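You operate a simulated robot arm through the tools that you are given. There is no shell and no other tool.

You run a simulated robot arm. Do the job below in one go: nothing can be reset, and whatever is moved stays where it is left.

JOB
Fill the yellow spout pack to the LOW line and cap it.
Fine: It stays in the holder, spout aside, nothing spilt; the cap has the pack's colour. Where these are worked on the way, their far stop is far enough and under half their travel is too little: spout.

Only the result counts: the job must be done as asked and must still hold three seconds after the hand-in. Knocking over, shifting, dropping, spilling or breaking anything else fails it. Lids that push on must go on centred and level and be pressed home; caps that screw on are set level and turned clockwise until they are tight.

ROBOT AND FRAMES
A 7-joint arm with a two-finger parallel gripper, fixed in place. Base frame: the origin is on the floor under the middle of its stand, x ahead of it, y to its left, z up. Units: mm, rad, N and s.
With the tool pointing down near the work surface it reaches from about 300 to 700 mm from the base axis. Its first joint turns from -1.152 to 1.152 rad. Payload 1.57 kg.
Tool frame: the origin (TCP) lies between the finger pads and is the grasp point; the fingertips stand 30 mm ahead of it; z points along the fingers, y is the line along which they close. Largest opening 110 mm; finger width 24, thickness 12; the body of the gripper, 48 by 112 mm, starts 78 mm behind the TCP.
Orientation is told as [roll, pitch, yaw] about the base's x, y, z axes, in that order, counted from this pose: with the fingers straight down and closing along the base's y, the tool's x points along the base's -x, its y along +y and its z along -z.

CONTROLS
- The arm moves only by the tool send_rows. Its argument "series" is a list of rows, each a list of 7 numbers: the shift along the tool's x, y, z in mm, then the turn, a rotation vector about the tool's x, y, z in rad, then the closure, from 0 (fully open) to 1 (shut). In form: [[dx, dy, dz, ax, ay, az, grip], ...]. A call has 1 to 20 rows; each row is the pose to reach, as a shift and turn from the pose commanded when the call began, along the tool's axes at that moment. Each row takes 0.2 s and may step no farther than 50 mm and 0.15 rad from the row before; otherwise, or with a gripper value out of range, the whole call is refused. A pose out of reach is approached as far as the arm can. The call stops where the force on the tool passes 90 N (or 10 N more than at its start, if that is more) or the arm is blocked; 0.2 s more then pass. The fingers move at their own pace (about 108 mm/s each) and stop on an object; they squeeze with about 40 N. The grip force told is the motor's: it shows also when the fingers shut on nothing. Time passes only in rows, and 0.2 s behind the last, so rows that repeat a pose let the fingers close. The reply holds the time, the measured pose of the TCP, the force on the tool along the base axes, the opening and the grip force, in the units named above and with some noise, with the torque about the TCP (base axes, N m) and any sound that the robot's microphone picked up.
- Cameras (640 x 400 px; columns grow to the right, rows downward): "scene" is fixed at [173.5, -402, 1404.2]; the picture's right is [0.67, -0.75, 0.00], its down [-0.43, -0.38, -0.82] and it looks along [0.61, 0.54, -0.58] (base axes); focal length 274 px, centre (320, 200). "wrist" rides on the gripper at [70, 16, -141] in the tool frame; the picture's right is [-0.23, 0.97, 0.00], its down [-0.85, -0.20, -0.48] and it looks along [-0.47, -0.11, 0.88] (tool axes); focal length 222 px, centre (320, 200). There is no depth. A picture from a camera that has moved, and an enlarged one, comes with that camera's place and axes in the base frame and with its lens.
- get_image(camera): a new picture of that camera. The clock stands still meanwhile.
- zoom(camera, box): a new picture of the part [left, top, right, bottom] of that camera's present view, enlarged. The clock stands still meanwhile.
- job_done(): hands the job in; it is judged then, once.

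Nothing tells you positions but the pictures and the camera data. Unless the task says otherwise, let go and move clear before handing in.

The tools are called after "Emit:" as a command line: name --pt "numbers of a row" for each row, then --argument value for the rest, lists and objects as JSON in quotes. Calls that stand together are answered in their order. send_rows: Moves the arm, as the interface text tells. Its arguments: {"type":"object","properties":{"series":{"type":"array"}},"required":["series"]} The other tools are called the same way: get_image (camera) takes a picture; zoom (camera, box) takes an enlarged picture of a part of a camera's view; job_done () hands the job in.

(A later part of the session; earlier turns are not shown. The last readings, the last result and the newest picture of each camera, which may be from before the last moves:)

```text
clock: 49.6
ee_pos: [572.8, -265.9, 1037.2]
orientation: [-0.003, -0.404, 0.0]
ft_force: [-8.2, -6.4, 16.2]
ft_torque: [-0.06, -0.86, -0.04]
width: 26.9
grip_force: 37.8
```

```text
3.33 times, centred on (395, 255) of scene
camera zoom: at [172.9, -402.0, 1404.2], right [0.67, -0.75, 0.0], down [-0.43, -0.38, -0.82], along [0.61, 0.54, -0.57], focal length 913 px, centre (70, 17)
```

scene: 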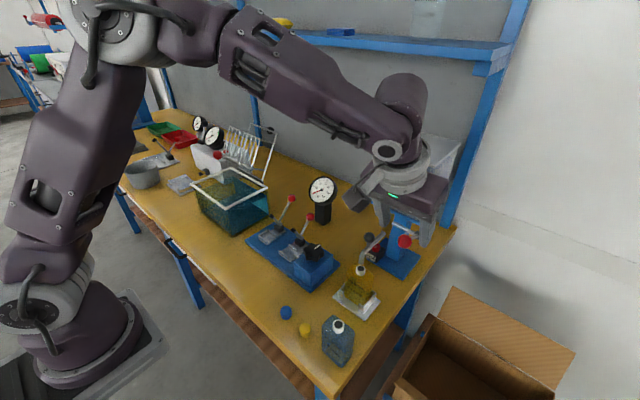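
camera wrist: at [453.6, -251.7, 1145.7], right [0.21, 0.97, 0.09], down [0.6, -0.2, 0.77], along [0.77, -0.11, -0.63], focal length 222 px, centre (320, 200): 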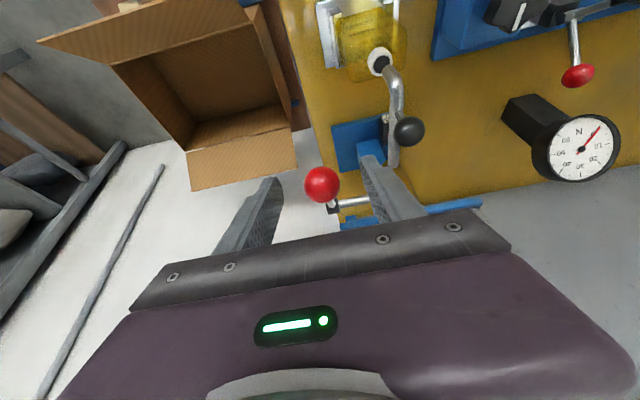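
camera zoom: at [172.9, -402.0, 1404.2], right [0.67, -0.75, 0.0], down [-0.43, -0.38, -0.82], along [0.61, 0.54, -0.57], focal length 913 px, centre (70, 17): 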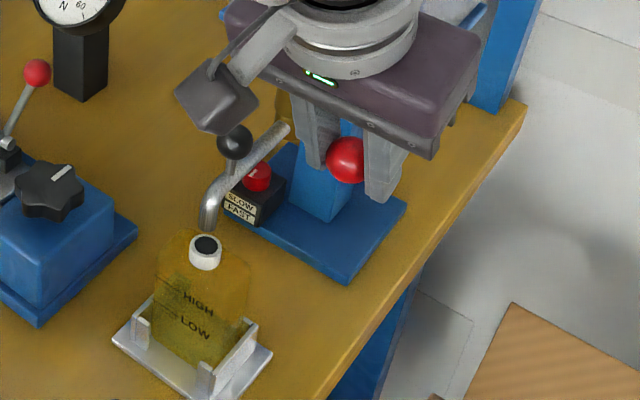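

The lever yields downward (spring-like ~16 N). I'll continue down another ~7° and check for flow.

Emit:
send_rows --pt "2.3 0 2.6 0 0 0 1.0" --pt "4.5 0 5.3 0 0 0 1.0" --pt "6.7 0 8.0 0 0 0 1.0"

Emit:
zoom --camera "scene" --box '[345, 195, 445, 315]'

Emit:
zoom --camera "scene" --box '[345, 245, 395, 305]'

```text
clock: 50.4
ee_pos: [569.2, -265.8, 1026.6]
orientation: [-0.001, -0.402, 0.0]
ft_force: [11.3, -8.6, 11.1]
ft_torque: [-0.04, -1.04, 0.0]
width: 26.8
grip_force: 37.5
```

```text
3.33 times, centred on (395, 255) of scene
camera zoom: at [173.6, -402.1, 1404.1], right [0.67, -0.75, 0.0], down [-0.43, -0.38, -0.82], along [0.61, 0.54, -0.58], focal length 913 px, centre (70, 17)
```

zoom: 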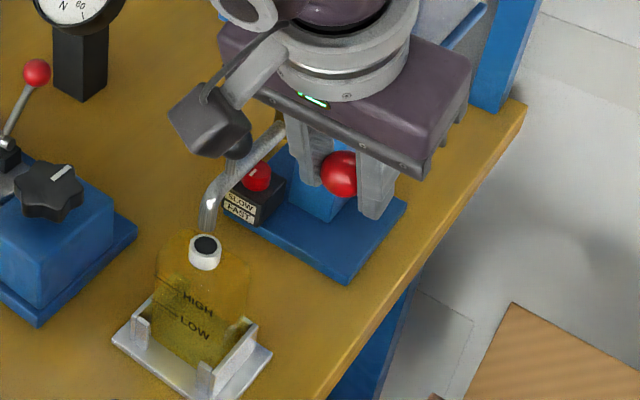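

```text
6.67 times, centred on (370, 275) of scene
camera zoom: at [173.6, -402.1, 1404.1], right [0.67, -0.75, 0.0], down [-0.43, -0.38, -0.82], along [0.61, 0.54, -0.58], focal length 1827 px, centre (-13, -300)
```

zoom: 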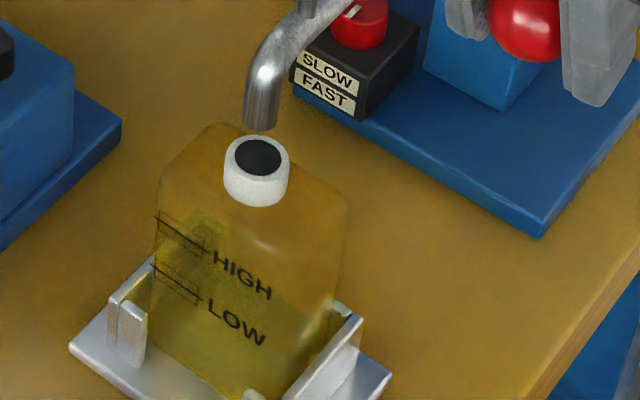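

No flow yet. Continue down ~8° more.

Emit:
send_rows --pt "2 0 3.4 0 0 0 1.0" --pt "4 0 6.9 0 0 0 1.0" --pt "6 0 10.3 0 0 0 1.0"

Emit:
zoom --camera "scene" --box '[345, 245, 395, 305]'

```text
clock: 51.2
ee_pos: [566.2, -264.4, 1013.8]
orientation: [-0.001, -0.399, 0.002]
ft_force: [-0.7, -2.8, 13.5]
ft_torque: [-0.03, -1.02, 0.0]
width: 26.8
grip_force: 37.9
```

```text
6.67 times, centred on (370, 275) of scene
camera zoom: at [173.2, -401.9, 1404.2], right [0.67, -0.75, 0.0], down [-0.43, -0.38, -0.82], along [0.61, 0.54, -0.58], focal length 1827 px, centre (-13, -300)
```

zoom: 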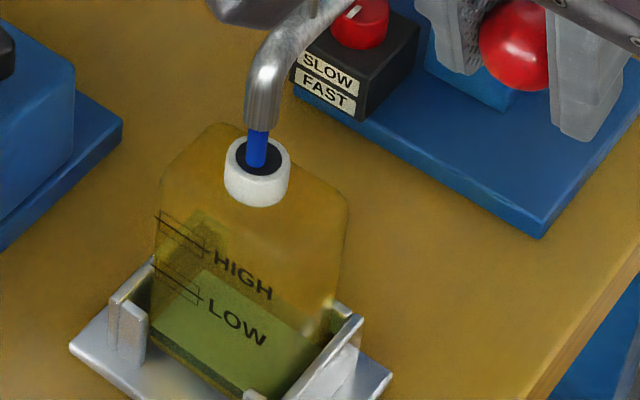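

Gel is flowing, and quickly. The clock is stopped; let me zoom in to read the level before the next move.

Emit:
zoom --camera "scene" --box '[352, 268, 384, 304]'

Emit:
get_image --camera "wrist"

Emit:
zoom --camera "wrist" --box '[320, 0, 440, 100]'

```text
11.11 times, centred on (368, 286) of scene
camera zoom: at [173.2, -401.9, 1404.2], right [0.67, -0.75, 0.0], down [-0.43, -0.38, -0.82], along [0.61, 0.54, -0.58], focal length 3044 px, centre (-213, -756)
```

zoom: 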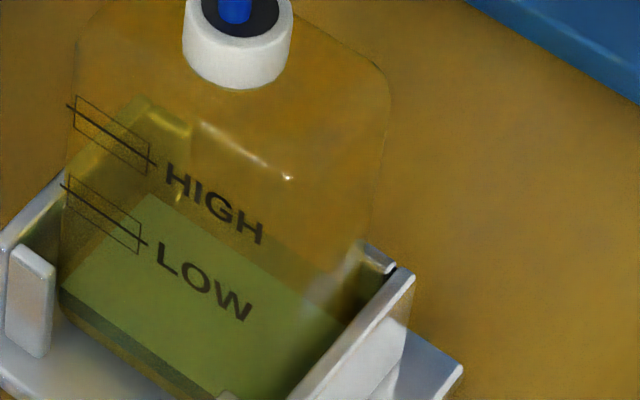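

```text
taken
camera wrist: at [447.6, -250.0, 1117.6], right [0.21, 0.97, 0.09], down [0.6, -0.2, 0.77], along [0.77, -0.11, -0.63], focal length 222 px, centre (320, 200)
```

wrist: 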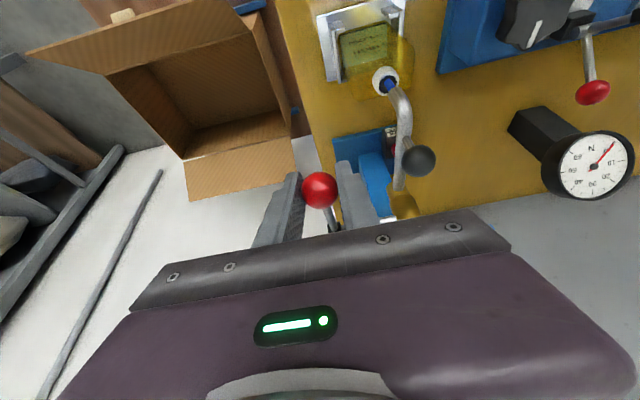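

```text
4.00 times, centred on (380, 50) of wrist
camera zoom: at [447.6, -250.0, 1117.6], right [0.21, 0.97, 0.09], down [0.6, -0.2, 0.77], along [0.77, -0.11, -0.63], focal length 888 px, centre (80, 800)
```

zoom: 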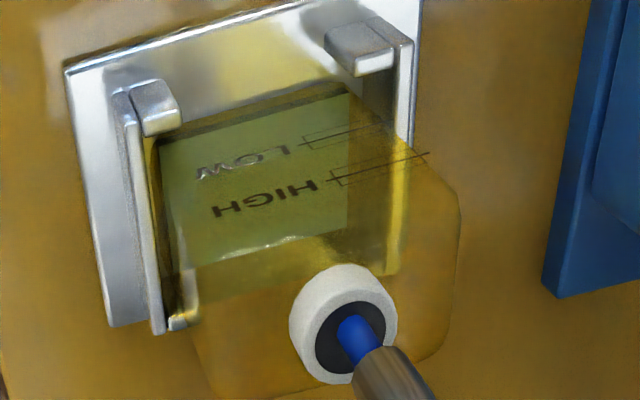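

The level is only ~10 mm up so far (surface well below LOW), but flow is brisk. I'll shut the lever back to the no-flow angle now and see how much arrives, to learn the rate.

Emit:
send_rows --pt "-6 0 -10.3 0 0 0 1.0"

Emit:
zoom --camera "scene" --box '[352, 255, 388, 304]'

```text
clock: 51.6
ee_pos: [567.2, -265.5, 1023.5]
orientation: [0.001, -0.396, 0.0]
ft_force: [2.7, -4.7, -12.1]
ft_torque: [0.01, 1.06, -0.01]
width: 27.0
grip_force: 37.8
```

```text
8.16 times, centred on (370, 280) of scene
camera zoom: at [173.8, -402.2, 1404.1], right [0.67, -0.75, 0.0], down [-0.43, -0.38, -0.82], along [0.61, 0.54, -0.58], focal length 2237 px, centre (-88, -449)
```

zoom: 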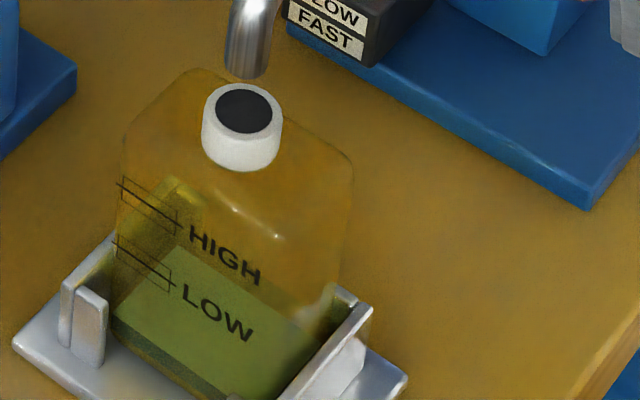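

Flow stopped. Let me read the level precisely.

Emit:
zoom --camera "scene" --box '[352, 272, 380, 307]'

Emit:
zoom --camera "wrist" --box '[310, 0, 440, 110]'

```text
11.43 times, centred on (366, 290) of scene
camera zoom: at [173.8, -402.2, 1404.1], right [0.67, -0.75, 0.0], down [-0.43, -0.38, -0.82], along [0.61, 0.54, -0.58], focal length 3131 px, centre (-206, -823)
```

zoom: 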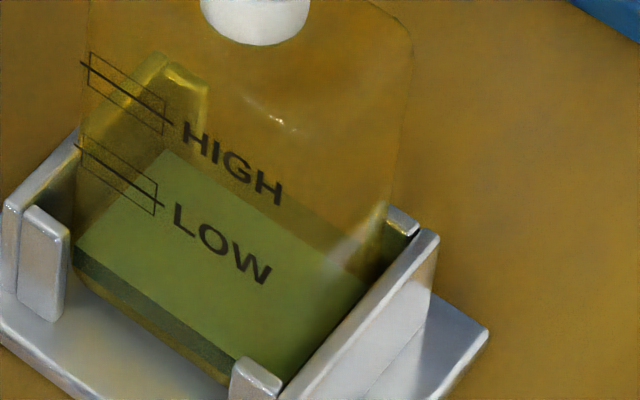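

```text
3.64 times, centred on (375, 55) of wrist
camera zoom: at [448.9, -250.2, 1128.5], right [0.21, 0.97, 0.09], down [0.61, -0.2, 0.77], along [0.77, -0.11, -0.63], focal length 808 px, centre (120, 727)
```

zoom: 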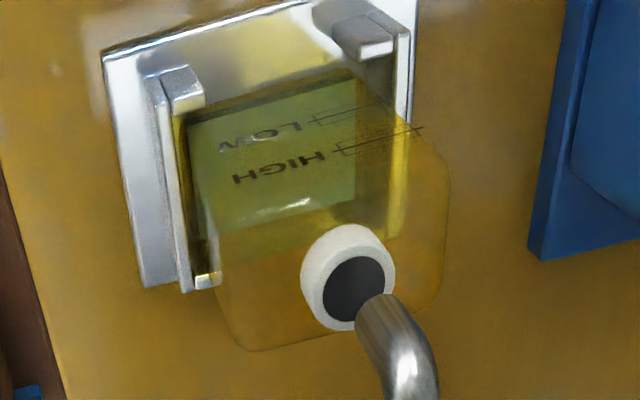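

Level rose ~11 mm with that pulse; LOW is ~25 mm higher with a box of about ±3 mm. I'll repeat the same metered pulse (open, brief dwell, close).

Emit:
send_rows --pt "2 0 3.4 0 0 0 1.0" --pt "4 0 6.9 0 0 0 1.0" --pt "6 0 10.3 0 0 0 1.0" --pt "6 0 10.3 0 0 0 1.0" --pt "0 0 0 0 0 0 1.0"

Emit:
zoom --camera "scene" --box '[352, 272, 380, 307]'

Emit:
zoom --camera "scene" --box '[345, 245, 395, 305]'

```text
clock: 52.8
ee_pos: [568.7, -264.9, 1025.4]
orientation: [0.002, -0.398, 0.0]
ft_force: [1.6, 1.7, -11.9]
ft_torque: [0.02, 1.07, -0.03]
width: 27.2
grip_force: 37.9
```

```text
11.43 times, centred on (366, 290) of scene
camera zoom: at [173.8, -402.0, 1404.1], right [0.67, -0.75, 0.0], down [-0.43, -0.38, -0.82], along [0.61, 0.54, -0.58], focal length 3131 px, centre (-206, -823)
```

zoom: 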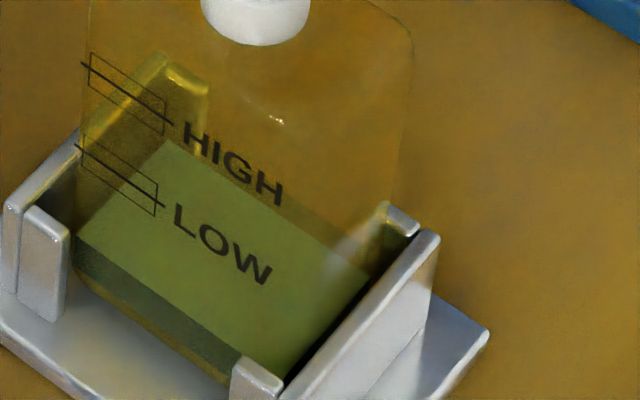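

```text
6.67 times, centred on (370, 275) of scene
camera zoom: at [173.8, -402.0, 1404.1], right [0.67, -0.75, 0.0], down [-0.43, -0.38, -0.82], along [0.61, 0.54, -0.58], focal length 1827 px, centre (-13, -300)
```

zoom: 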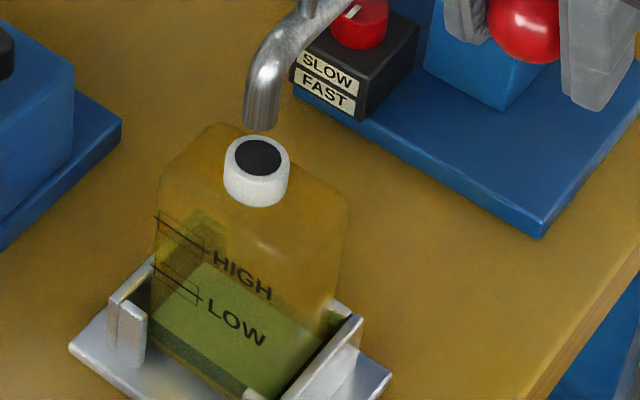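

That pulse added only ~3 mm; about 22 mm remain to LOW. I'll use a longer dwell (1.6 s) and re-read.

Emit:
send_rows --pt "2 0 3.4 0 0 0 1.0" --pt "4 0 6.9 0 0 0 1.0" --pt "6 0 10.3 0 0 0 1.0" --pt "6 0 10.3 0 0 0 1.0" --pt "6 0 10.3 0 0 0 1.0" --pt "6 0 10.3 0 0 0 1.0" --pt "6 0 10.3 0 0 0 1.0" --pt "6 0 10.3 0 0 0 1.0" --pt "6 0 10.3 0 0 0 1.0" --pt "6 0 10.3 0 0 0 1.0" --pt "0 0 0 0 0 0 1.0"

Emit:
zoom --camera "scene" --box '[352, 272, 380, 307]'

Emit:
zoom --camera "scene" --box '[345, 245, 395, 305]'

```text
clock: 55.2
ee_pos: [566.6, -265.9, 1022.3]
orientation: [0.002, -0.393, -0.001]
ft_force: [6.0, -5.5, -12.6]
ft_torque: [-0.02, 1.01, 0.0]
width: 27.0
grip_force: 37.7
```

```text
11.43 times, centred on (366, 290) of scene
camera zoom: at [173.9, -402.2, 1404.0], right [0.67, -0.75, 0.0], down [-0.43, -0.38, -0.82], along [0.61, 0.54, -0.58], focal length 3131 px, centre (-206, -823)
```

zoom: 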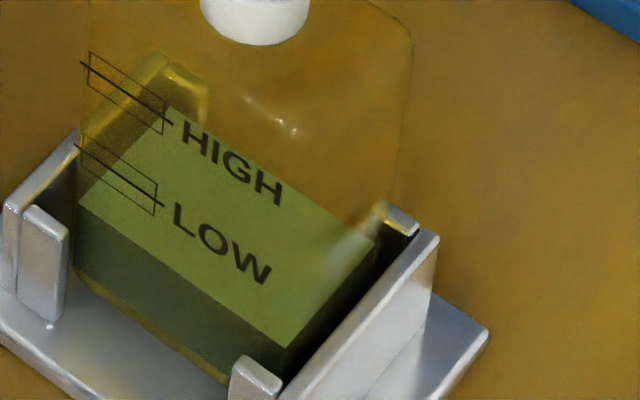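

```text
6.67 times, centred on (370, 275) of scene
camera zoom: at [173.9, -402.2, 1404.0], right [0.67, -0.75, 0.0], down [-0.43, -0.38, -0.82], along [0.61, 0.54, -0.58], focal length 1827 px, centre (-13, -300)
```

zoom: 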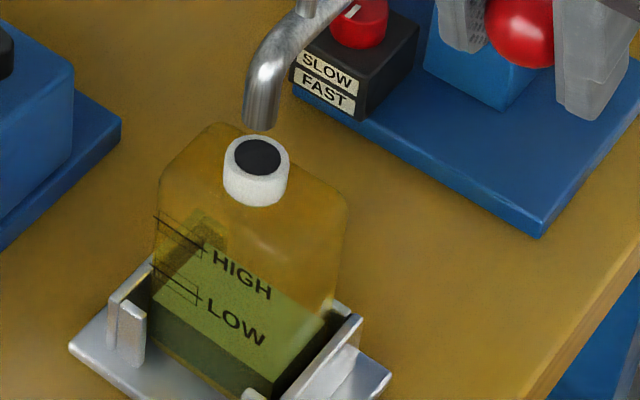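

Level is now ~14 mm below LOW (56 px), rate ≈3.2 mm/s of dwell. Another, slightly longer dose.

Emit:
send_rows --pt "2 0 3.4 0 0 0 1.0" --pt "4 0 6.9 0 0 0 1.0" --pt "6 0 10.3 0 0 0 1.0" --pt "6 0 10.3 0 0 0 1.0" --pt "6 0 10.3 0 0 0 1.0" --pt "6 0 10.3 0 0 0 1.0" --pt "6 0 10.3 0 0 0 1.0" --pt "6 0 10.3 0 0 0 1.0" --pt "6 0 10.3 0 0 0 1.0" --pt "6 0 10.3 0 0 0 1.0" --pt "6 0 10.3 0 0 0 1.0" --pt "6 0 10.3 0 0 0 1.0" --pt "0 0 0 0 0 0 1.0"

Emit:
zoom --camera "scene" --box '[352, 272, 380, 307]'

Emit:
zoom --camera "scene" --box '[345, 245, 395, 305]'

```text
clock: 58.0
ee_pos: [567.7, -265.6, 1023.2]
orientation: [0.0, -0.394, -0.003]
ft_force: [3.9, -0.9, -12.6]
ft_torque: [0.01, 1.06, 0.02]
width: 27.3
grip_force: 37.8
```

```text
11.43 times, centred on (366, 290) of scene
camera zoom: at [173.9, -402.1, 1404.1], right [0.67, -0.75, 0.0], down [-0.43, -0.38, -0.82], along [0.61, 0.54, -0.58], focal length 3131 px, centre (-206, -823)
```

zoom: 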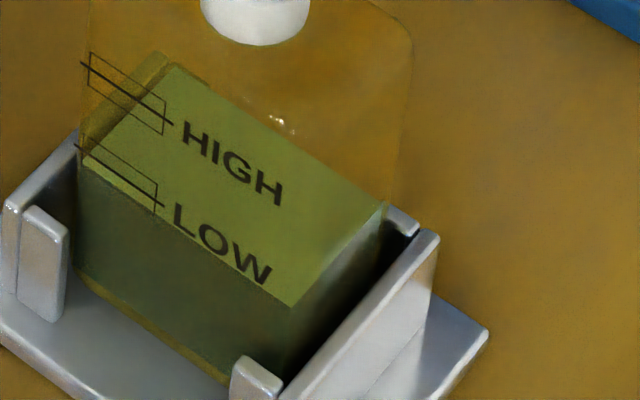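

```text
6.67 times, centred on (370, 275) of scene
camera zoom: at [173.9, -402.1, 1404.1], right [0.67, -0.75, 0.0], down [-0.43, -0.38, -0.82], along [0.61, 0.54, -0.58], focal length 1827 px, centre (-13, -300)
```

zoom: 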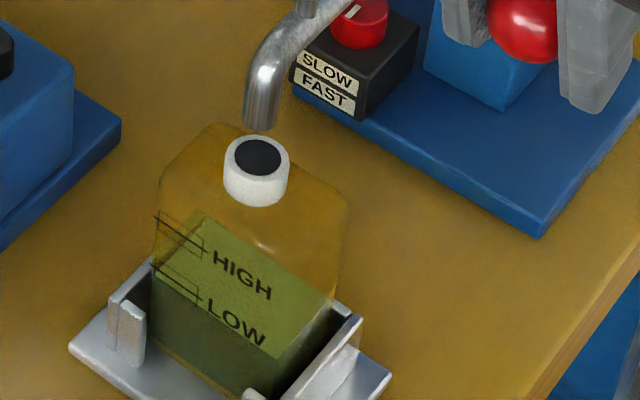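

Very near: about 3 mm below the line. Zoom in further on the LOW mark.

Emit:
zoom --camera "scene" --box '[354, 280, 370, 294]'

Emit:
zoom --camera "wrist" --box '[340, 0, 420, 60]'

```text
16.00 times, centred on (362, 287) of scene
camera zoom: at [173.9, -402.1, 1404.1], right [0.67, -0.75, 0.0], down [-0.43, -0.38, -0.82], along [0.61, 0.54, -0.58], focal length 4384 px, centre (-352, -1192)
```

zoom: 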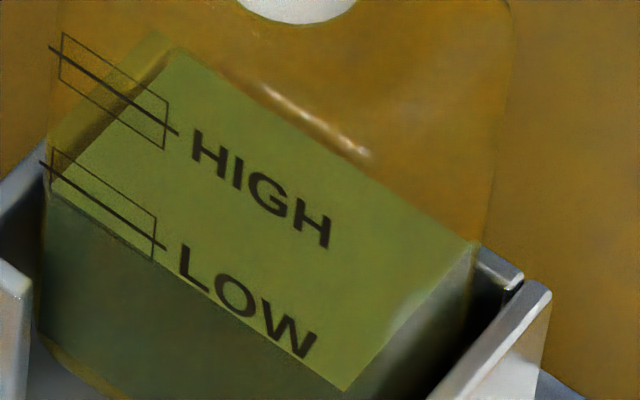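

```text
6.67 times, centred on (380, 30) of wrist
camera zoom: at [450.2, -249.9, 1128.6], right [0.21, 0.97, 0.09], down [0.61, -0.2, 0.77], along [0.77, -0.11, -0.63], focal length 1481 px, centre (-80, 1333)
```

zoom: 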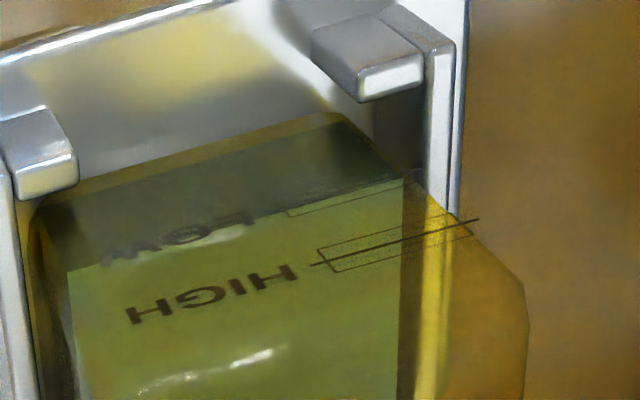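

Level sits at the lower edge of the LOW box, ~3.5 mm short of the line. One basic short pulse (≈3 mm) should bring it to the line.

Emit:
send_rows --pt "2 0 3.4 0 0 0 1.0" --pt "4 0 6.9 0 0 0 1.0" --pt "6 0 10.3 0 0 0 1.0" --pt "6 0 10.3 0 0 0 1.0" --pt "0 0 0 0 0 0 1.0"

Emit:
zoom --camera "scene" --box '[354, 280, 370, 294]'

Emit:
zoom --camera "scene" --box '[352, 272, 380, 307]'

Emit:
zoom --camera "wrist" --box '[340, 0, 420, 60]'

```text
clock: 59.2
ee_pos: [568.8, -264.8, 1024.9]
orientation: [0.0, -0.396, 0.001]
ft_force: [7.4, -5.6, -13.5]
ft_torque: [-0.06, 0.98, 0.0]
width: 26.9
grip_force: 38.1
```

```text
16.00 times, centred on (362, 287) of scene
camera zoom: at [174.0, -402.3, 1404.0], right [0.67, -0.75, 0.0], down [-0.43, -0.38, -0.82], along [0.61, 0.54, -0.58], focal length 4384 px, centre (-352, -1192)
```

zoom: 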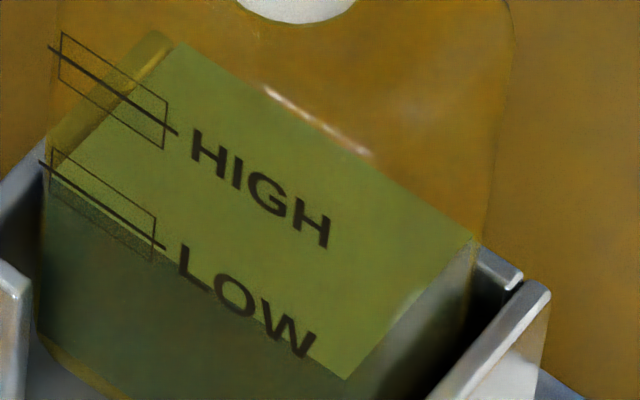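

```text
11.43 times, centred on (366, 290) of scene
camera zoom: at [174.0, -402.3, 1404.0], right [0.67, -0.75, 0.0], down [-0.43, -0.38, -0.82], along [0.61, 0.54, -0.58], focal length 3131 px, centre (-206, -823)
```

zoom: 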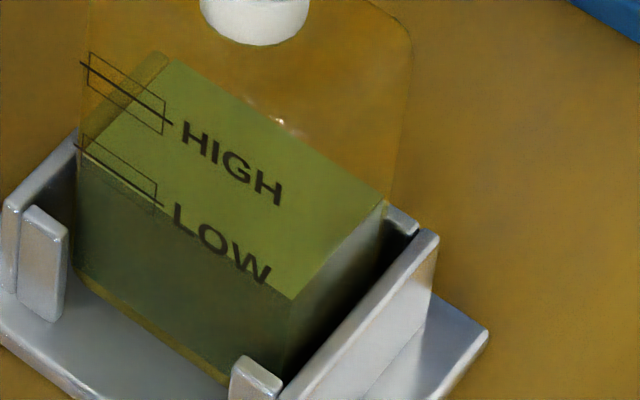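

```text
6.67 times, centred on (380, 30) of wrist
camera zoom: at [450.8, -249.9, 1128.6], right [0.21, 0.97, 0.09], down [0.6, -0.2, 0.77], along [0.77, -0.11, -0.63], focal length 1481 px, centre (-80, 1333)
```

zoom: 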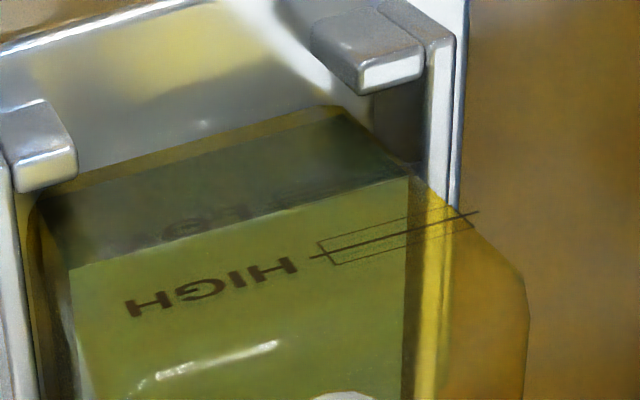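

The waterline is now about 1 mm below the LOW line as seen from the scene. To exclude parallax through the wall, I'll zoom from the wrist view as well.

Emit:
zoom --camera "wrist" --box '[345, 10, 405, 45]'

Emit:
zoom --camera "scene" --box '[353, 281, 363, 291]'

```text
10.67 times, centred on (375, 28) of wrist
camera zoom: at [450.8, -249.9, 1128.6], right [0.21, 0.97, 0.09], down [0.6, -0.2, 0.77], along [0.77, -0.11, -0.63], focal length 2369 px, centre (-267, 2040)
```

zoom: 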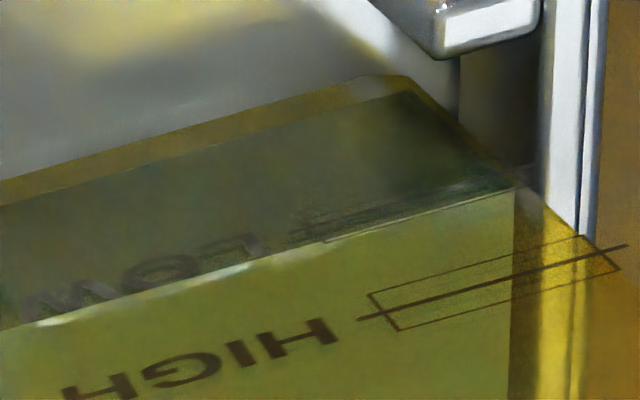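

```text
16.00 times, centred on (358, 286) of scene
camera zoom: at [174.0, -402.3, 1404.0], right [0.67, -0.75, 0.0], down [-0.43, -0.38, -0.82], along [0.61, 0.54, -0.58], focal length 4384 px, centre (-288, -1176)
```

zoom: 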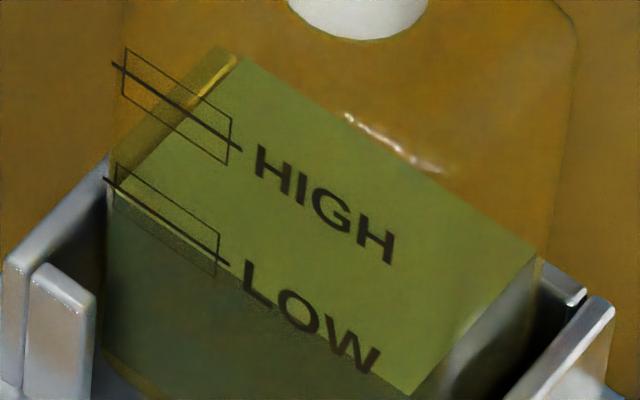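

Comparing the surface's outline (≈34 mm deep versus 39.5 mm outside) shows the gel sits ~2.8 mm inside the wall, so from this high angle it looks higher than it is: true level is about 5 mm below LOW. One more short pulse (~2.8 mm) is safe; then I'll verify from a low angle.

Emit:
send_rows --pt "2 0 3.4 0 0 0 1.0" --pt "4 0 6.9 0 0 0 1.0" --pt "6 0 10.3 0 0 0 1.0" --pt "6 0 10.3 0 0 0 1.0" --pt "0 0 0 0 0 0 1.0"

Emit:
zoom --camera "scene" --box '[353, 281, 363, 291]'

Emit:
zoom --camera "scene" --box '[345, 245, 395, 305]'

```text
clock: 60.4
ee_pos: [569.6, -264.8, 1024.4]
orientation: [-0.001, -0.396, 0.001]
ft_force: [7.4, -1.4, -14.1]
ft_torque: [0.01, 0.97, 0.03]
width: 27.0
grip_force: 38.0
```

```text
16.00 times, centred on (358, 286) of scene
camera zoom: at [174.0, -402.2, 1404.1], right [0.67, -0.75, 0.0], down [-0.43, -0.38, -0.82], along [0.61, 0.54, -0.58], focal length 4384 px, centre (-288, -1176)
```

zoom: 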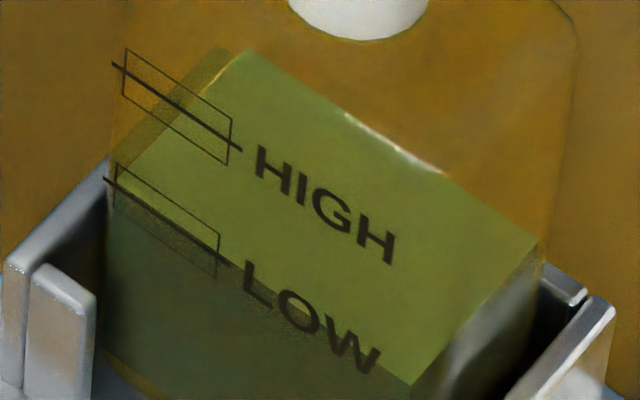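

```text
6.67 times, centred on (370, 275) of scene
camera zoom: at [174.0, -402.2, 1404.1], right [0.67, -0.75, 0.0], down [-0.43, -0.38, -0.82], along [0.61, 0.54, -0.58], focal length 1827 px, centre (-13, -300)
```

zoom: 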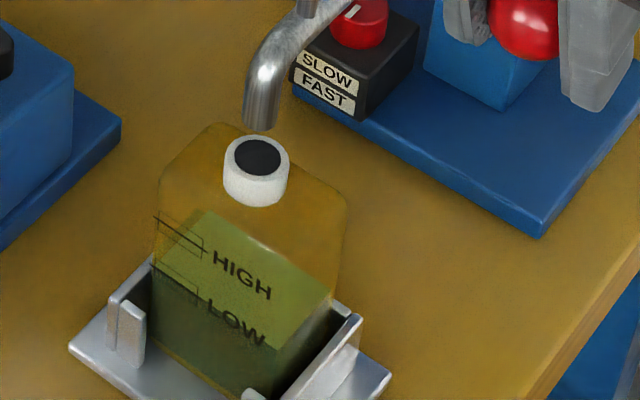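

By my reckoning the true level is now ~3 mm under the line. I'll return the lever fully to its closed stop, release, and inspect at a low angle.

Emit:
send_rows --pt "-3.3 0 -3.6 0 0 0 1.0" --pt "-6.6 0 -7.3 0 0 0 1.0" --pt "-10 0 -11 0 0 0 1.0" --pt "-10 0 -11 0 0 0 1.0"

Emit:
zoom --camera "scene" --box '[345, 195, 445, 315]'

```text
clock: 61.4
ee_pos: [573.4, -263.8, 1039.4]
orientation: [0.003, -0.395, 0.0]
ft_force: [0.5, -0.7, -25.4]
ft_torque: [0.0, 0.68, 0.01]
width: 26.7
grip_force: 37.7
```

```text
3.33 times, centred on (395, 255) of scene
camera zoom: at [174.0, -402.2, 1404.0], right [0.67, -0.75, 0.0], down [-0.43, -0.38, -0.82], along [0.61, 0.54, -0.58], focal length 913 px, centre (70, 17)
```

zoom: 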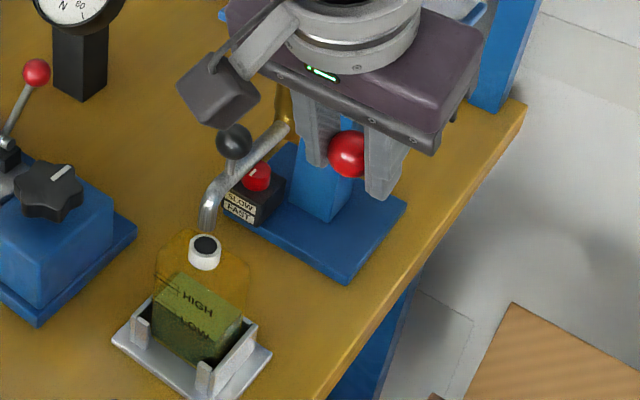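

Emit:
send_rows --pt "0.5 0 0.6 0 0 0 0.85" --pt "0.5 0 0.6 0 0 0 0.7" --pt "0.5 0 0.6 0 0 0 0.55" --pt "0.5 0 0.6 0 0 0 0.45" --pt "0 0 -20 0 0 0 0.45" --pt "0 0 -50 0 0 0 0.45" --pt "0 0 -80 0 0 0 0.45" --pt "0 0 -80 0 0 0 0.45"

Emit:
get_image --camera "wrist"

```text
clock: 63.2
ee_pos: [541.9, -264.2, 1114.9]
orientation: [0.001, -0.401, -0.003]
ft_force: [0.3, 0.4, 0.5]
ft_torque: [-0.01, 0.02, -0.01]
width: 60.3
grip_force: 0.1
```

```text
taken
camera wrist: at [424.2, -249.2, 1218.6], right [0.21, 0.97, 0.09], down [0.6, -0.2, 0.77], along [0.77, -0.11, -0.63], focal length 222 px, centre (320, 200)
```

wrist: 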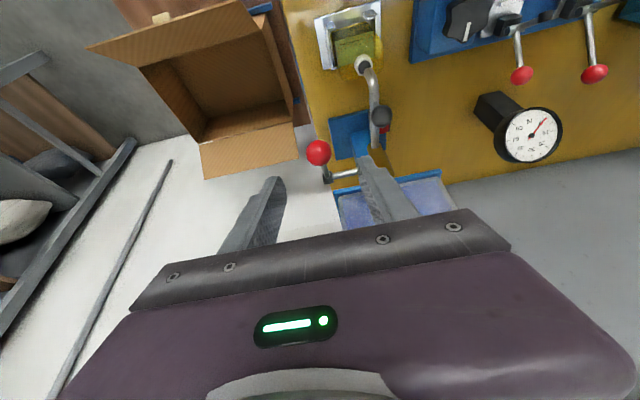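

Now move to a low-angle viewing pose left of the pack.

Emit:
send_rows --pt "0 17 0 0 -0.1 0 0.7" --pt "0 34 0 0 -0.2 0 0.7" --pt "0 51 0 0 -0.3 0 0.7" --pt "4 68 10 0 -0.4 0 0.7" --pt "8 85 20 0 -0.5 0 0.7" --pt "14 102 30 0 -0.6 0 0.7" --pt "20 119 40 0 -0.7 0 0.7" --pt "23.2 136 49.9 0 -0.8 0 0.7" --pt "23.2 136 49.9 0 -0.8 0 0.7"

Emit:
get_image --camera "wrist"

```text
clock: 65.2
ee_pos: [539.5, -129.0, 1058.9]
orientation: [-0.001, -1.198, -0.002]
ft_force: [-0.1, 0.5, 1.1]
ft_torque: [-0.03, 0.01, -0.03]
width: 32.8
grip_force: 0.1
out of reach, approached as far as the arm can: row 8
```

```text
taken
camera wrist: at [383.5, -114.4, 1046.2], right [0.09, 0.97, 0.21], down [-0.13, -0.2, 0.97], along [0.99, -0.11, 0.11], focal length 222 px, centre (320, 200)
```

wrist: 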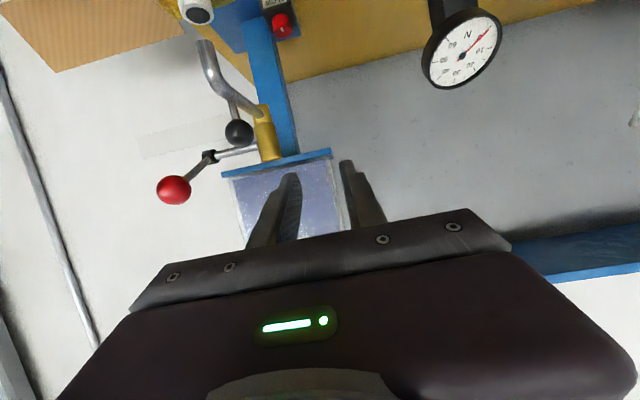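

Emit:
send_rows --pt "30 0 11.7 0 0 0 0.7" --pt "60 0 23.4 0 0 0 0.7" --pt "90 0 35 0 0 0 0.7" --pt "115 0 45 0 0 0 0.7" --pt "115 0 45 0 0 0 0.7"

Emit:
get_image --camera "wrist"

Emit:
get_image --camera "scene"

```text
clock: 66.4
ee_pos: [541.3, -130.4, 936.3]
orientation: [0.001, -1.2, 0.001]
ft_force: [0.7, 0.4, 0.3]
ft_torque: [-0.01, -0.02, -0.01]
width: 32.7
grip_force: 0.0
```

```text
taken
camera wrist: at [385.7, -113.7, 922.7], right [0.08, 0.97, 0.21], down [-0.14, -0.2, 0.97], along [0.99, -0.11, 0.12], focal length 222 px, centre (320, 200)
```

wrist: 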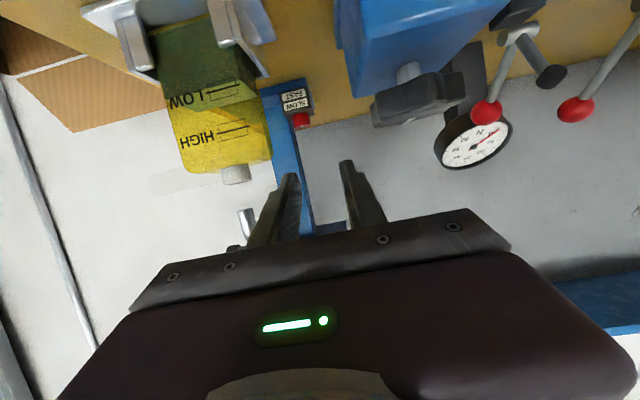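

```text
taken
```

scene: 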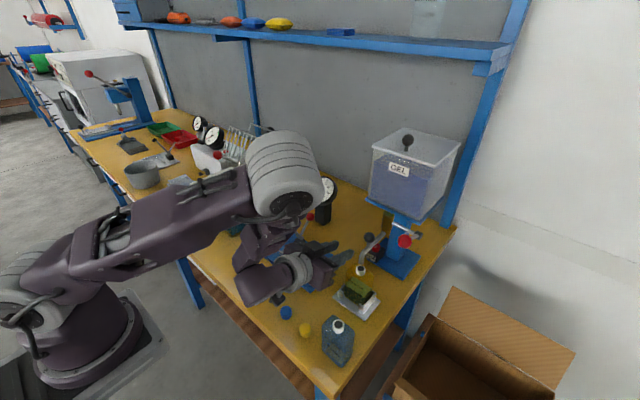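

Excellent low-angle view. Zoom on the label and level.

Emit:
zoom --camera "wrist" --box '[140, 60, 300, 190]'

Emit:
zoom --camera "wrist" --box '[155, 75, 255, 125]'

```text
3.08 times, centred on (220, 125) of wrist
camera zoom: at [385.7, -113.7, 922.7], right [0.08, 0.97, 0.21], down [-0.14, -0.2, 0.97], along [0.99, -0.11, 0.12], focal length 684 px, centre (628, 431)
```

zoom: 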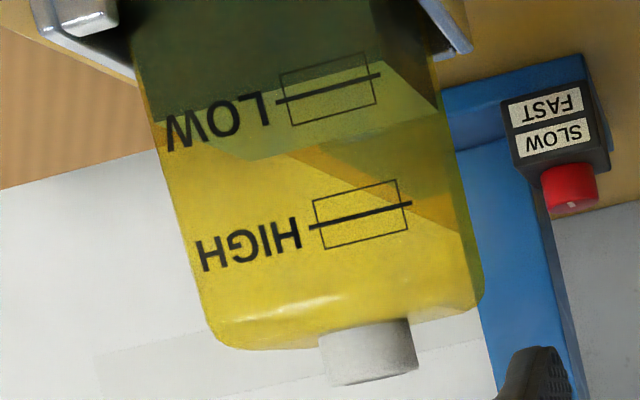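

```text
6.40 times, centred on (205, 100) of wrist
camera zoom: at [385.7, -113.7, 922.7], right [0.08, 0.97, 0.21], down [-0.14, -0.2, 0.97], along [0.99, -0.11, 0.12], focal length 1422 px, centre (1056, 840)
```

zoom: 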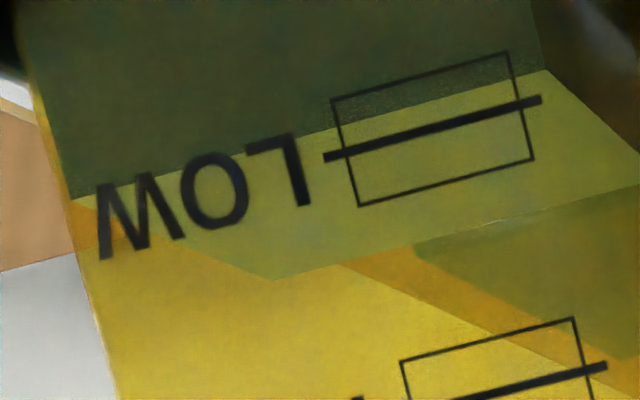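

At low angle the surface is clearly under the line by about 3 mm (inside the box but near its lower edge). One more short pulse is right. I'll go back to the lever.

Emit:
send_rows --pt "-30 0 -11.7 0 0 0 0.7" --pt "-60 0 -23.4 0 0 0 0.7" --pt "-90 0 -35 0 0 0 0.7" --pt "-115 0 -45 0 0 0 0.7" --pt "-122 -17 -47 0 0.1 0 0.6" --pt "-129 -34 -50 0 0.2 0 0.5" --pt "-136 -51 -52 0 0.3 0 0.45" --pt "-143 -68 -54 0 0.4 0 0.45" --pt "-150 -85 -56 0 0.5 0 0.45" --pt "-157 -102 -58 0 0.6 0 0.45" --pt "-164 -119 -61 0 0.7 0 0.45" --pt "-168.1 -135 -63.1 0 0.8 0 0.45" --pt "-168.1 -135 -63.1 0 0.8 0 0.45"

Emit:
zoom --camera "wrist" --box '[260, 100, 420, 200]'

```text
clock: 69.2
ee_pos: [543.1, -265.5, 1115.2]
orientation: [0.001, -0.398, 0.0]
ft_force: [0.9, 0.0, 0.2]
ft_torque: [0.0, -0.02, 0.01]
width: 60.4
grip_force: 0.1
out of reach, approached as far as the arm can: row 9, 10
```

```text
4.00 times, centred on (340, 150) of wrist
camera zoom: at [424.5, -249.8, 1218.4], right [0.21, 0.97, 0.09], down [0.6, -0.2, 0.77], along [0.77, -0.11, -0.63], focal length 888 px, centre (240, 400)
```

zoom: 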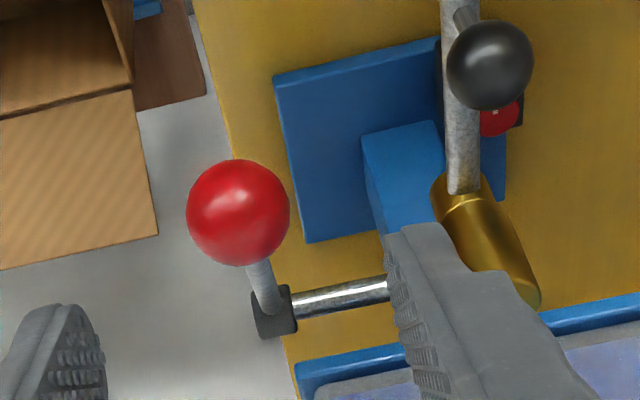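

The lever is back at its closed position. Re-approach and grip the ball.

Emit:
send_rows --pt "0.3 0.5 30 0 0 0 0.45" --pt "0.6 0.5 60 0 0 0 0.45" --pt "0.9 0.5 80 0 0 0 0.45" --pt "0.9 0.5 80 0 0 0 0.6" --pt "0.9 0.5 80 0 0 0 0.7" --pt "0.9 0.5 80 0 0 0 0.85" --pt "0.9 0.5 80 0 0 0 1.0" --pt "0.9 0.5 80 0 0 0 1.0"

Emit:
zoom --camera "scene" --box '[345, 195, 445, 315]'

```text
clock: 71.0
ee_pos: [572.7, -265.8, 1038.7]
orientation: [0.0, -0.399, -0.002]
ft_force: [5.3, -16.0, -4.6]
ft_torque: [-0.15, -0.01, -0.01]
width: 26.8
grip_force: 37.4
```

```text
3.33 times, centred on (395, 255) of scene
camera zoom: at [173.7, -402.5, 1404.0], right [0.67, -0.75, 0.0], down [-0.43, -0.38, -0.82], along [0.61, 0.54, -0.58], focal length 913 px, centre (70, 17)
```

zoom: 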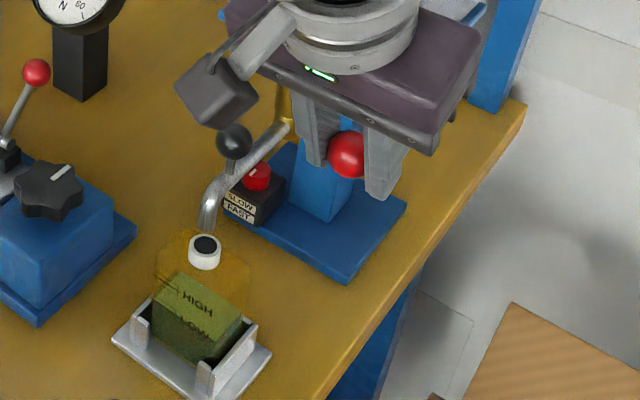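

Emit:
send_rows --pt "0 -0.8 0 0 0 0 1.0" --pt "3.7 -0.8 3.9 0 0 0 1.0" --pt "7.4 -0.8 7.8 0 0 0 1.0" --pt "10.6 -0.8 11.3 0 0 0 1.0"

Emit:
zoom --camera "scene" --box '[345, 245, 395, 305]'

```text
clock: 72.0
ee_pos: [568.9, -265.8, 1025.9]
orientation: [-0.001, -0.4, 0.0]
ft_force: [10.3, -13.9, 10.5]
ft_torque: [-0.08, -1.09, -0.04]
width: 26.8
grip_force: 37.7
```

```text
6.67 times, centred on (370, 275) of scene
camera zoom: at [173.6, -402.3, 1404.1], right [0.67, -0.75, 0.0], down [-0.43, -0.38, -0.82], along [0.61, 0.54, -0.58], focal length 1827 px, centre (-13, -300)
```

zoom: 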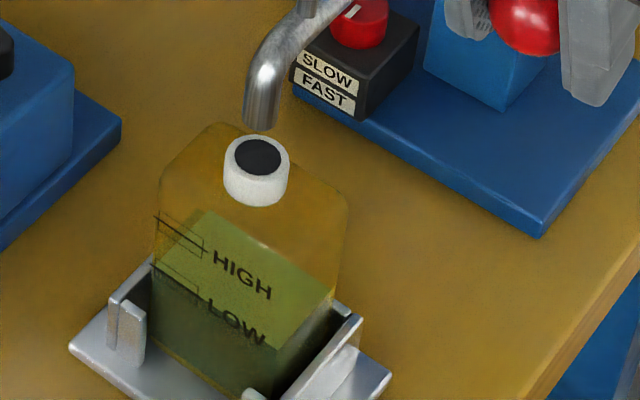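

Same no-flow angle as before. Now one short pulse.

Emit:
send_rows --pt "2 0 3.4 0 0 0 1.0" --pt "4 0 6.9 0 0 0 1.0" --pt "6 0 10.3 0 0 0 1.0" --pt "6 0 10.3 0 0 0 1.0" --pt "0 0 0 0 0 0 1.0"

Emit:
zoom --camera "scene" --box '[353, 281, 363, 291]'

Emit:
zoom --camera "scene" --box '[345, 245, 395, 305]'

```text
clock: 73.2
ee_pos: [565.0, -265.5, 1024.8]
orientation: [-0.002, -0.394, -0.003]
ft_force: [7.4, -25.0, -13.9]
ft_torque: [-0.05, 1.01, -0.14]
width: 27.2
grip_force: 37.3
```

```text
16.00 times, centred on (358, 286) of scene
camera zoom: at [174.0, -402.8, 1403.9], right [0.67, -0.75, 0.0], down [-0.43, -0.38, -0.82], along [0.61, 0.54, -0.57], focal length 4384 px, centre (-288, -1176)
```

zoom: 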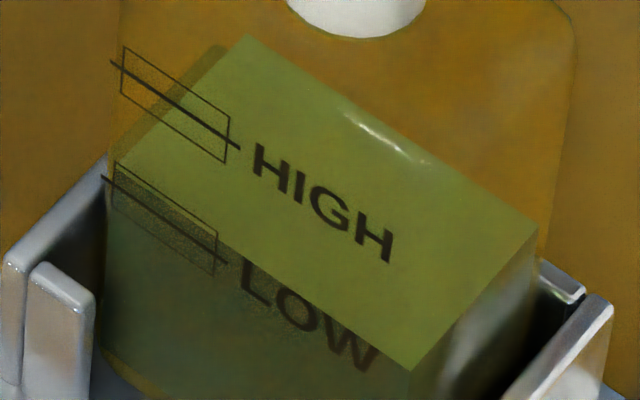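

```text
6.67 times, centred on (370, 275) of scene
camera zoom: at [174.0, -402.8, 1403.9], right [0.67, -0.75, 0.0], down [-0.43, -0.38, -0.82], along [0.61, 0.54, -0.57], focal length 1827 px, centre (-13, -300)
```

zoom: 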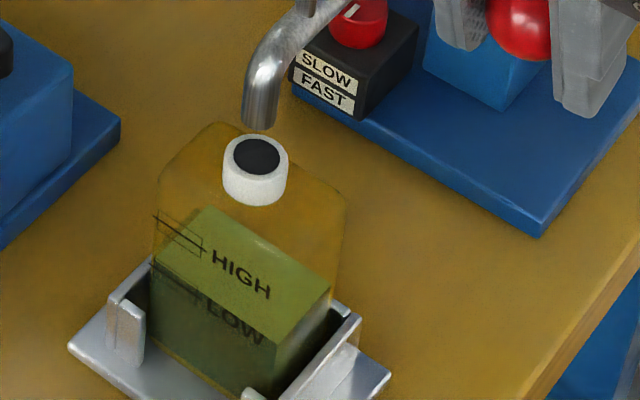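

Level now within ~0.6 mm of LOW by my corrected estimate. Return the lever to its closed stop and release.

Emit:
send_rows --pt "0 -1 0 0 0 0 1.0" --pt "-3.3 -1.2 -3.6 0 0 0 1.0" --pt "-6.6 -1.2 -7.3 0 0 0 1.0" --pt "-10 -1.2 -11 0 0 0 1.0" --pt "-10 -1.2 -11 0 0 0 1.0"

Emit:
zoom --camera "scene" --box '[345, 195, 445, 315]'

```text
clock: 74.4
ee_pos: [572.6, -265.2, 1038.9]
orientation: [0.003, -0.396, -0.001]
ft_force: [-4.8, -8.2, -23.0]
ft_torque: [-0.04, 0.82, -0.06]
width: 26.9
grip_force: 37.7
```

```text
3.33 times, centred on (395, 255) of scene
camera zoom: at [173.8, -402.4, 1404.0], right [0.67, -0.75, 0.0], down [-0.43, -0.38, -0.82], along [0.61, 0.54, -0.58], focal length 913 px, centre (70, 17)
```

zoom: 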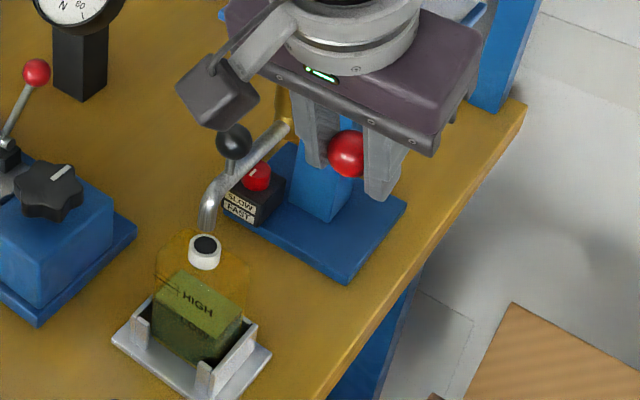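

Emit:
send_rows --pt "0.5 0 0.6 0 0 0 0.85" --pt "0.5 0 0.6 0 0 0 0.7" --pt "0.5 0 0.6 0 0 0 0.55" --pt "0.5 0 0.6 0 0 0 0.45" --pt "0 0 -20 0 0 0 0.45" --pt "0 0 -50 0 0 0 0.45" --pt "0 0 -80 0 0 0 0.45" --pt "0 17 -80 0 -0.1 0 0.55" --pt "0 34 -80 0 -0.2 0 0.55" --pt "0 51 -80 0 -0.3 0 0.6" --pt "4 68 -70 0 -0.4 0 0.6" --pt "8 85 -60 0 -0.5 0 0.6" --pt "14 102 -50 0 -0.6 0 0.6" --pt "20 119 -40 0 -0.7 0 0.6" --pt "23.2 136 -32 0 -0.8 0 0.6" --pt "23.2 136 -32 0 -0.8 0 0.6"

Emit:
get_image --camera "wrist"

Emit:
zoom --camera "scene" --box '[320, 195, 430, 315]'

```text
clock: 77.8
ee_pos: [540.1, -132.0, 1052.9]
orientation: [-0.001, -1.171, -0.002]
ft_force: [0.5, -0.1, -1.4]
ft_torque: [0.0, 0.0, 0.01]
width: 44.0
grip_force: 0.1
out of reach, approached as far as the arm can: row 15, 16
```

```text
taken
camera wrist: at [382.9, -117.2, 1044.0], right [0.09, 0.97, 0.21], down [-0.11, -0.2, 0.97], along [0.99, -0.11, 0.09], focal length 222 px, centre (320, 200)
```

wrist: 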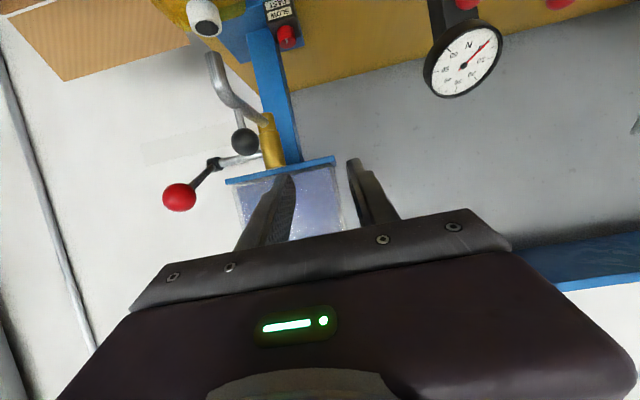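

```text
3.33 times, centred on (375, 255) of scene
camera zoom: at [173.5, -401.9, 1404.2], right [0.67, -0.75, 0.0], down [-0.43, -0.38, -0.82], along [0.61, 0.54, -0.58], focal length 913 px, centre (137, 17)
```

zoom: 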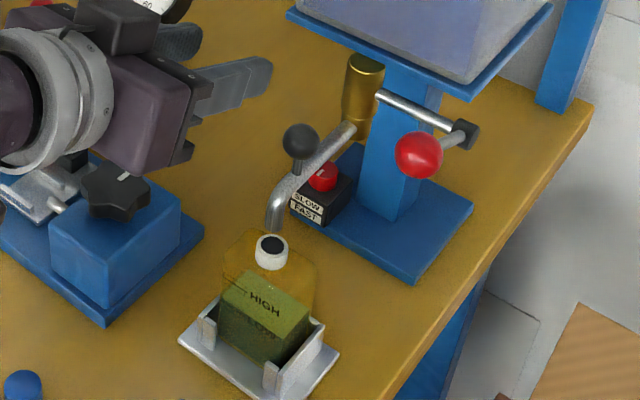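

Descend to the low-angle view to verify the level.

Emit:
send_rows --pt "27 0 11.2 0 0 0 0.7" --pt "54 0 22.4 0 0 0 0.7" --pt "81 0 33.5 0 0 0 0.7" --pt "106 0 44.7 0 0 0 0.7" --pt "106 0 44.7 0 0 0 0.7"

Emit:
zoom --camera "wrist" --box '[155, 75, 255, 125]'

Emit:
zoom --camera "wrist" --box '[120, 40, 320, 200]'

```text
clock: 79.0
ee_pos: [541.7, -130.9, 936.7]
orientation: [-0.002, -1.2, 0.0]
ft_force: [-0.4, 0.0, 0.1]
ft_torque: [0.04, 0.0, 0.04]
width: 33.1
grip_force: 0.0
```

```text
6.40 times, centred on (205, 100) of wrist
camera zoom: at [385.5, -116.4, 924.6], right [0.08, 0.97, 0.21], down [-0.14, -0.2, 0.97], along [0.99, -0.11, 0.12], focal length 1422 px, centre (1056, 840)
```

zoom: 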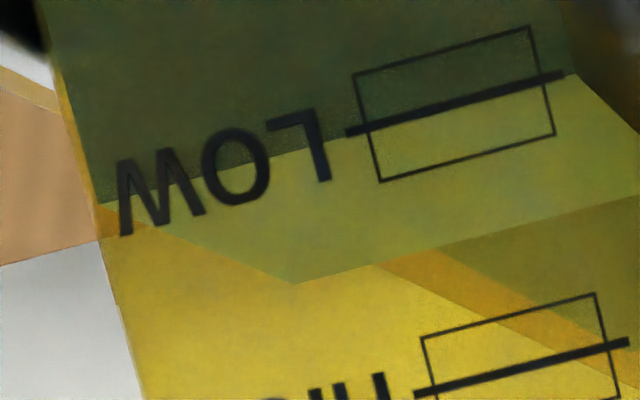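

```text
2.50 times, centred on (220, 120) of wrist
camera zoom: at [385.5, -116.4, 924.6], right [0.08, 0.97, 0.21], down [-0.14, -0.2, 0.97], along [0.99, -0.11, 0.12], focal length 555 px, centre (570, 400)
```

zoom: 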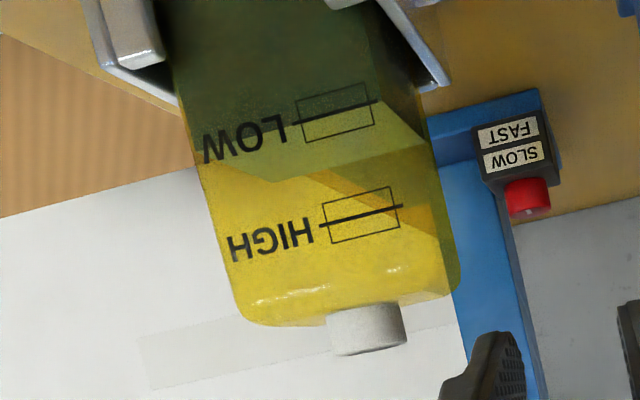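

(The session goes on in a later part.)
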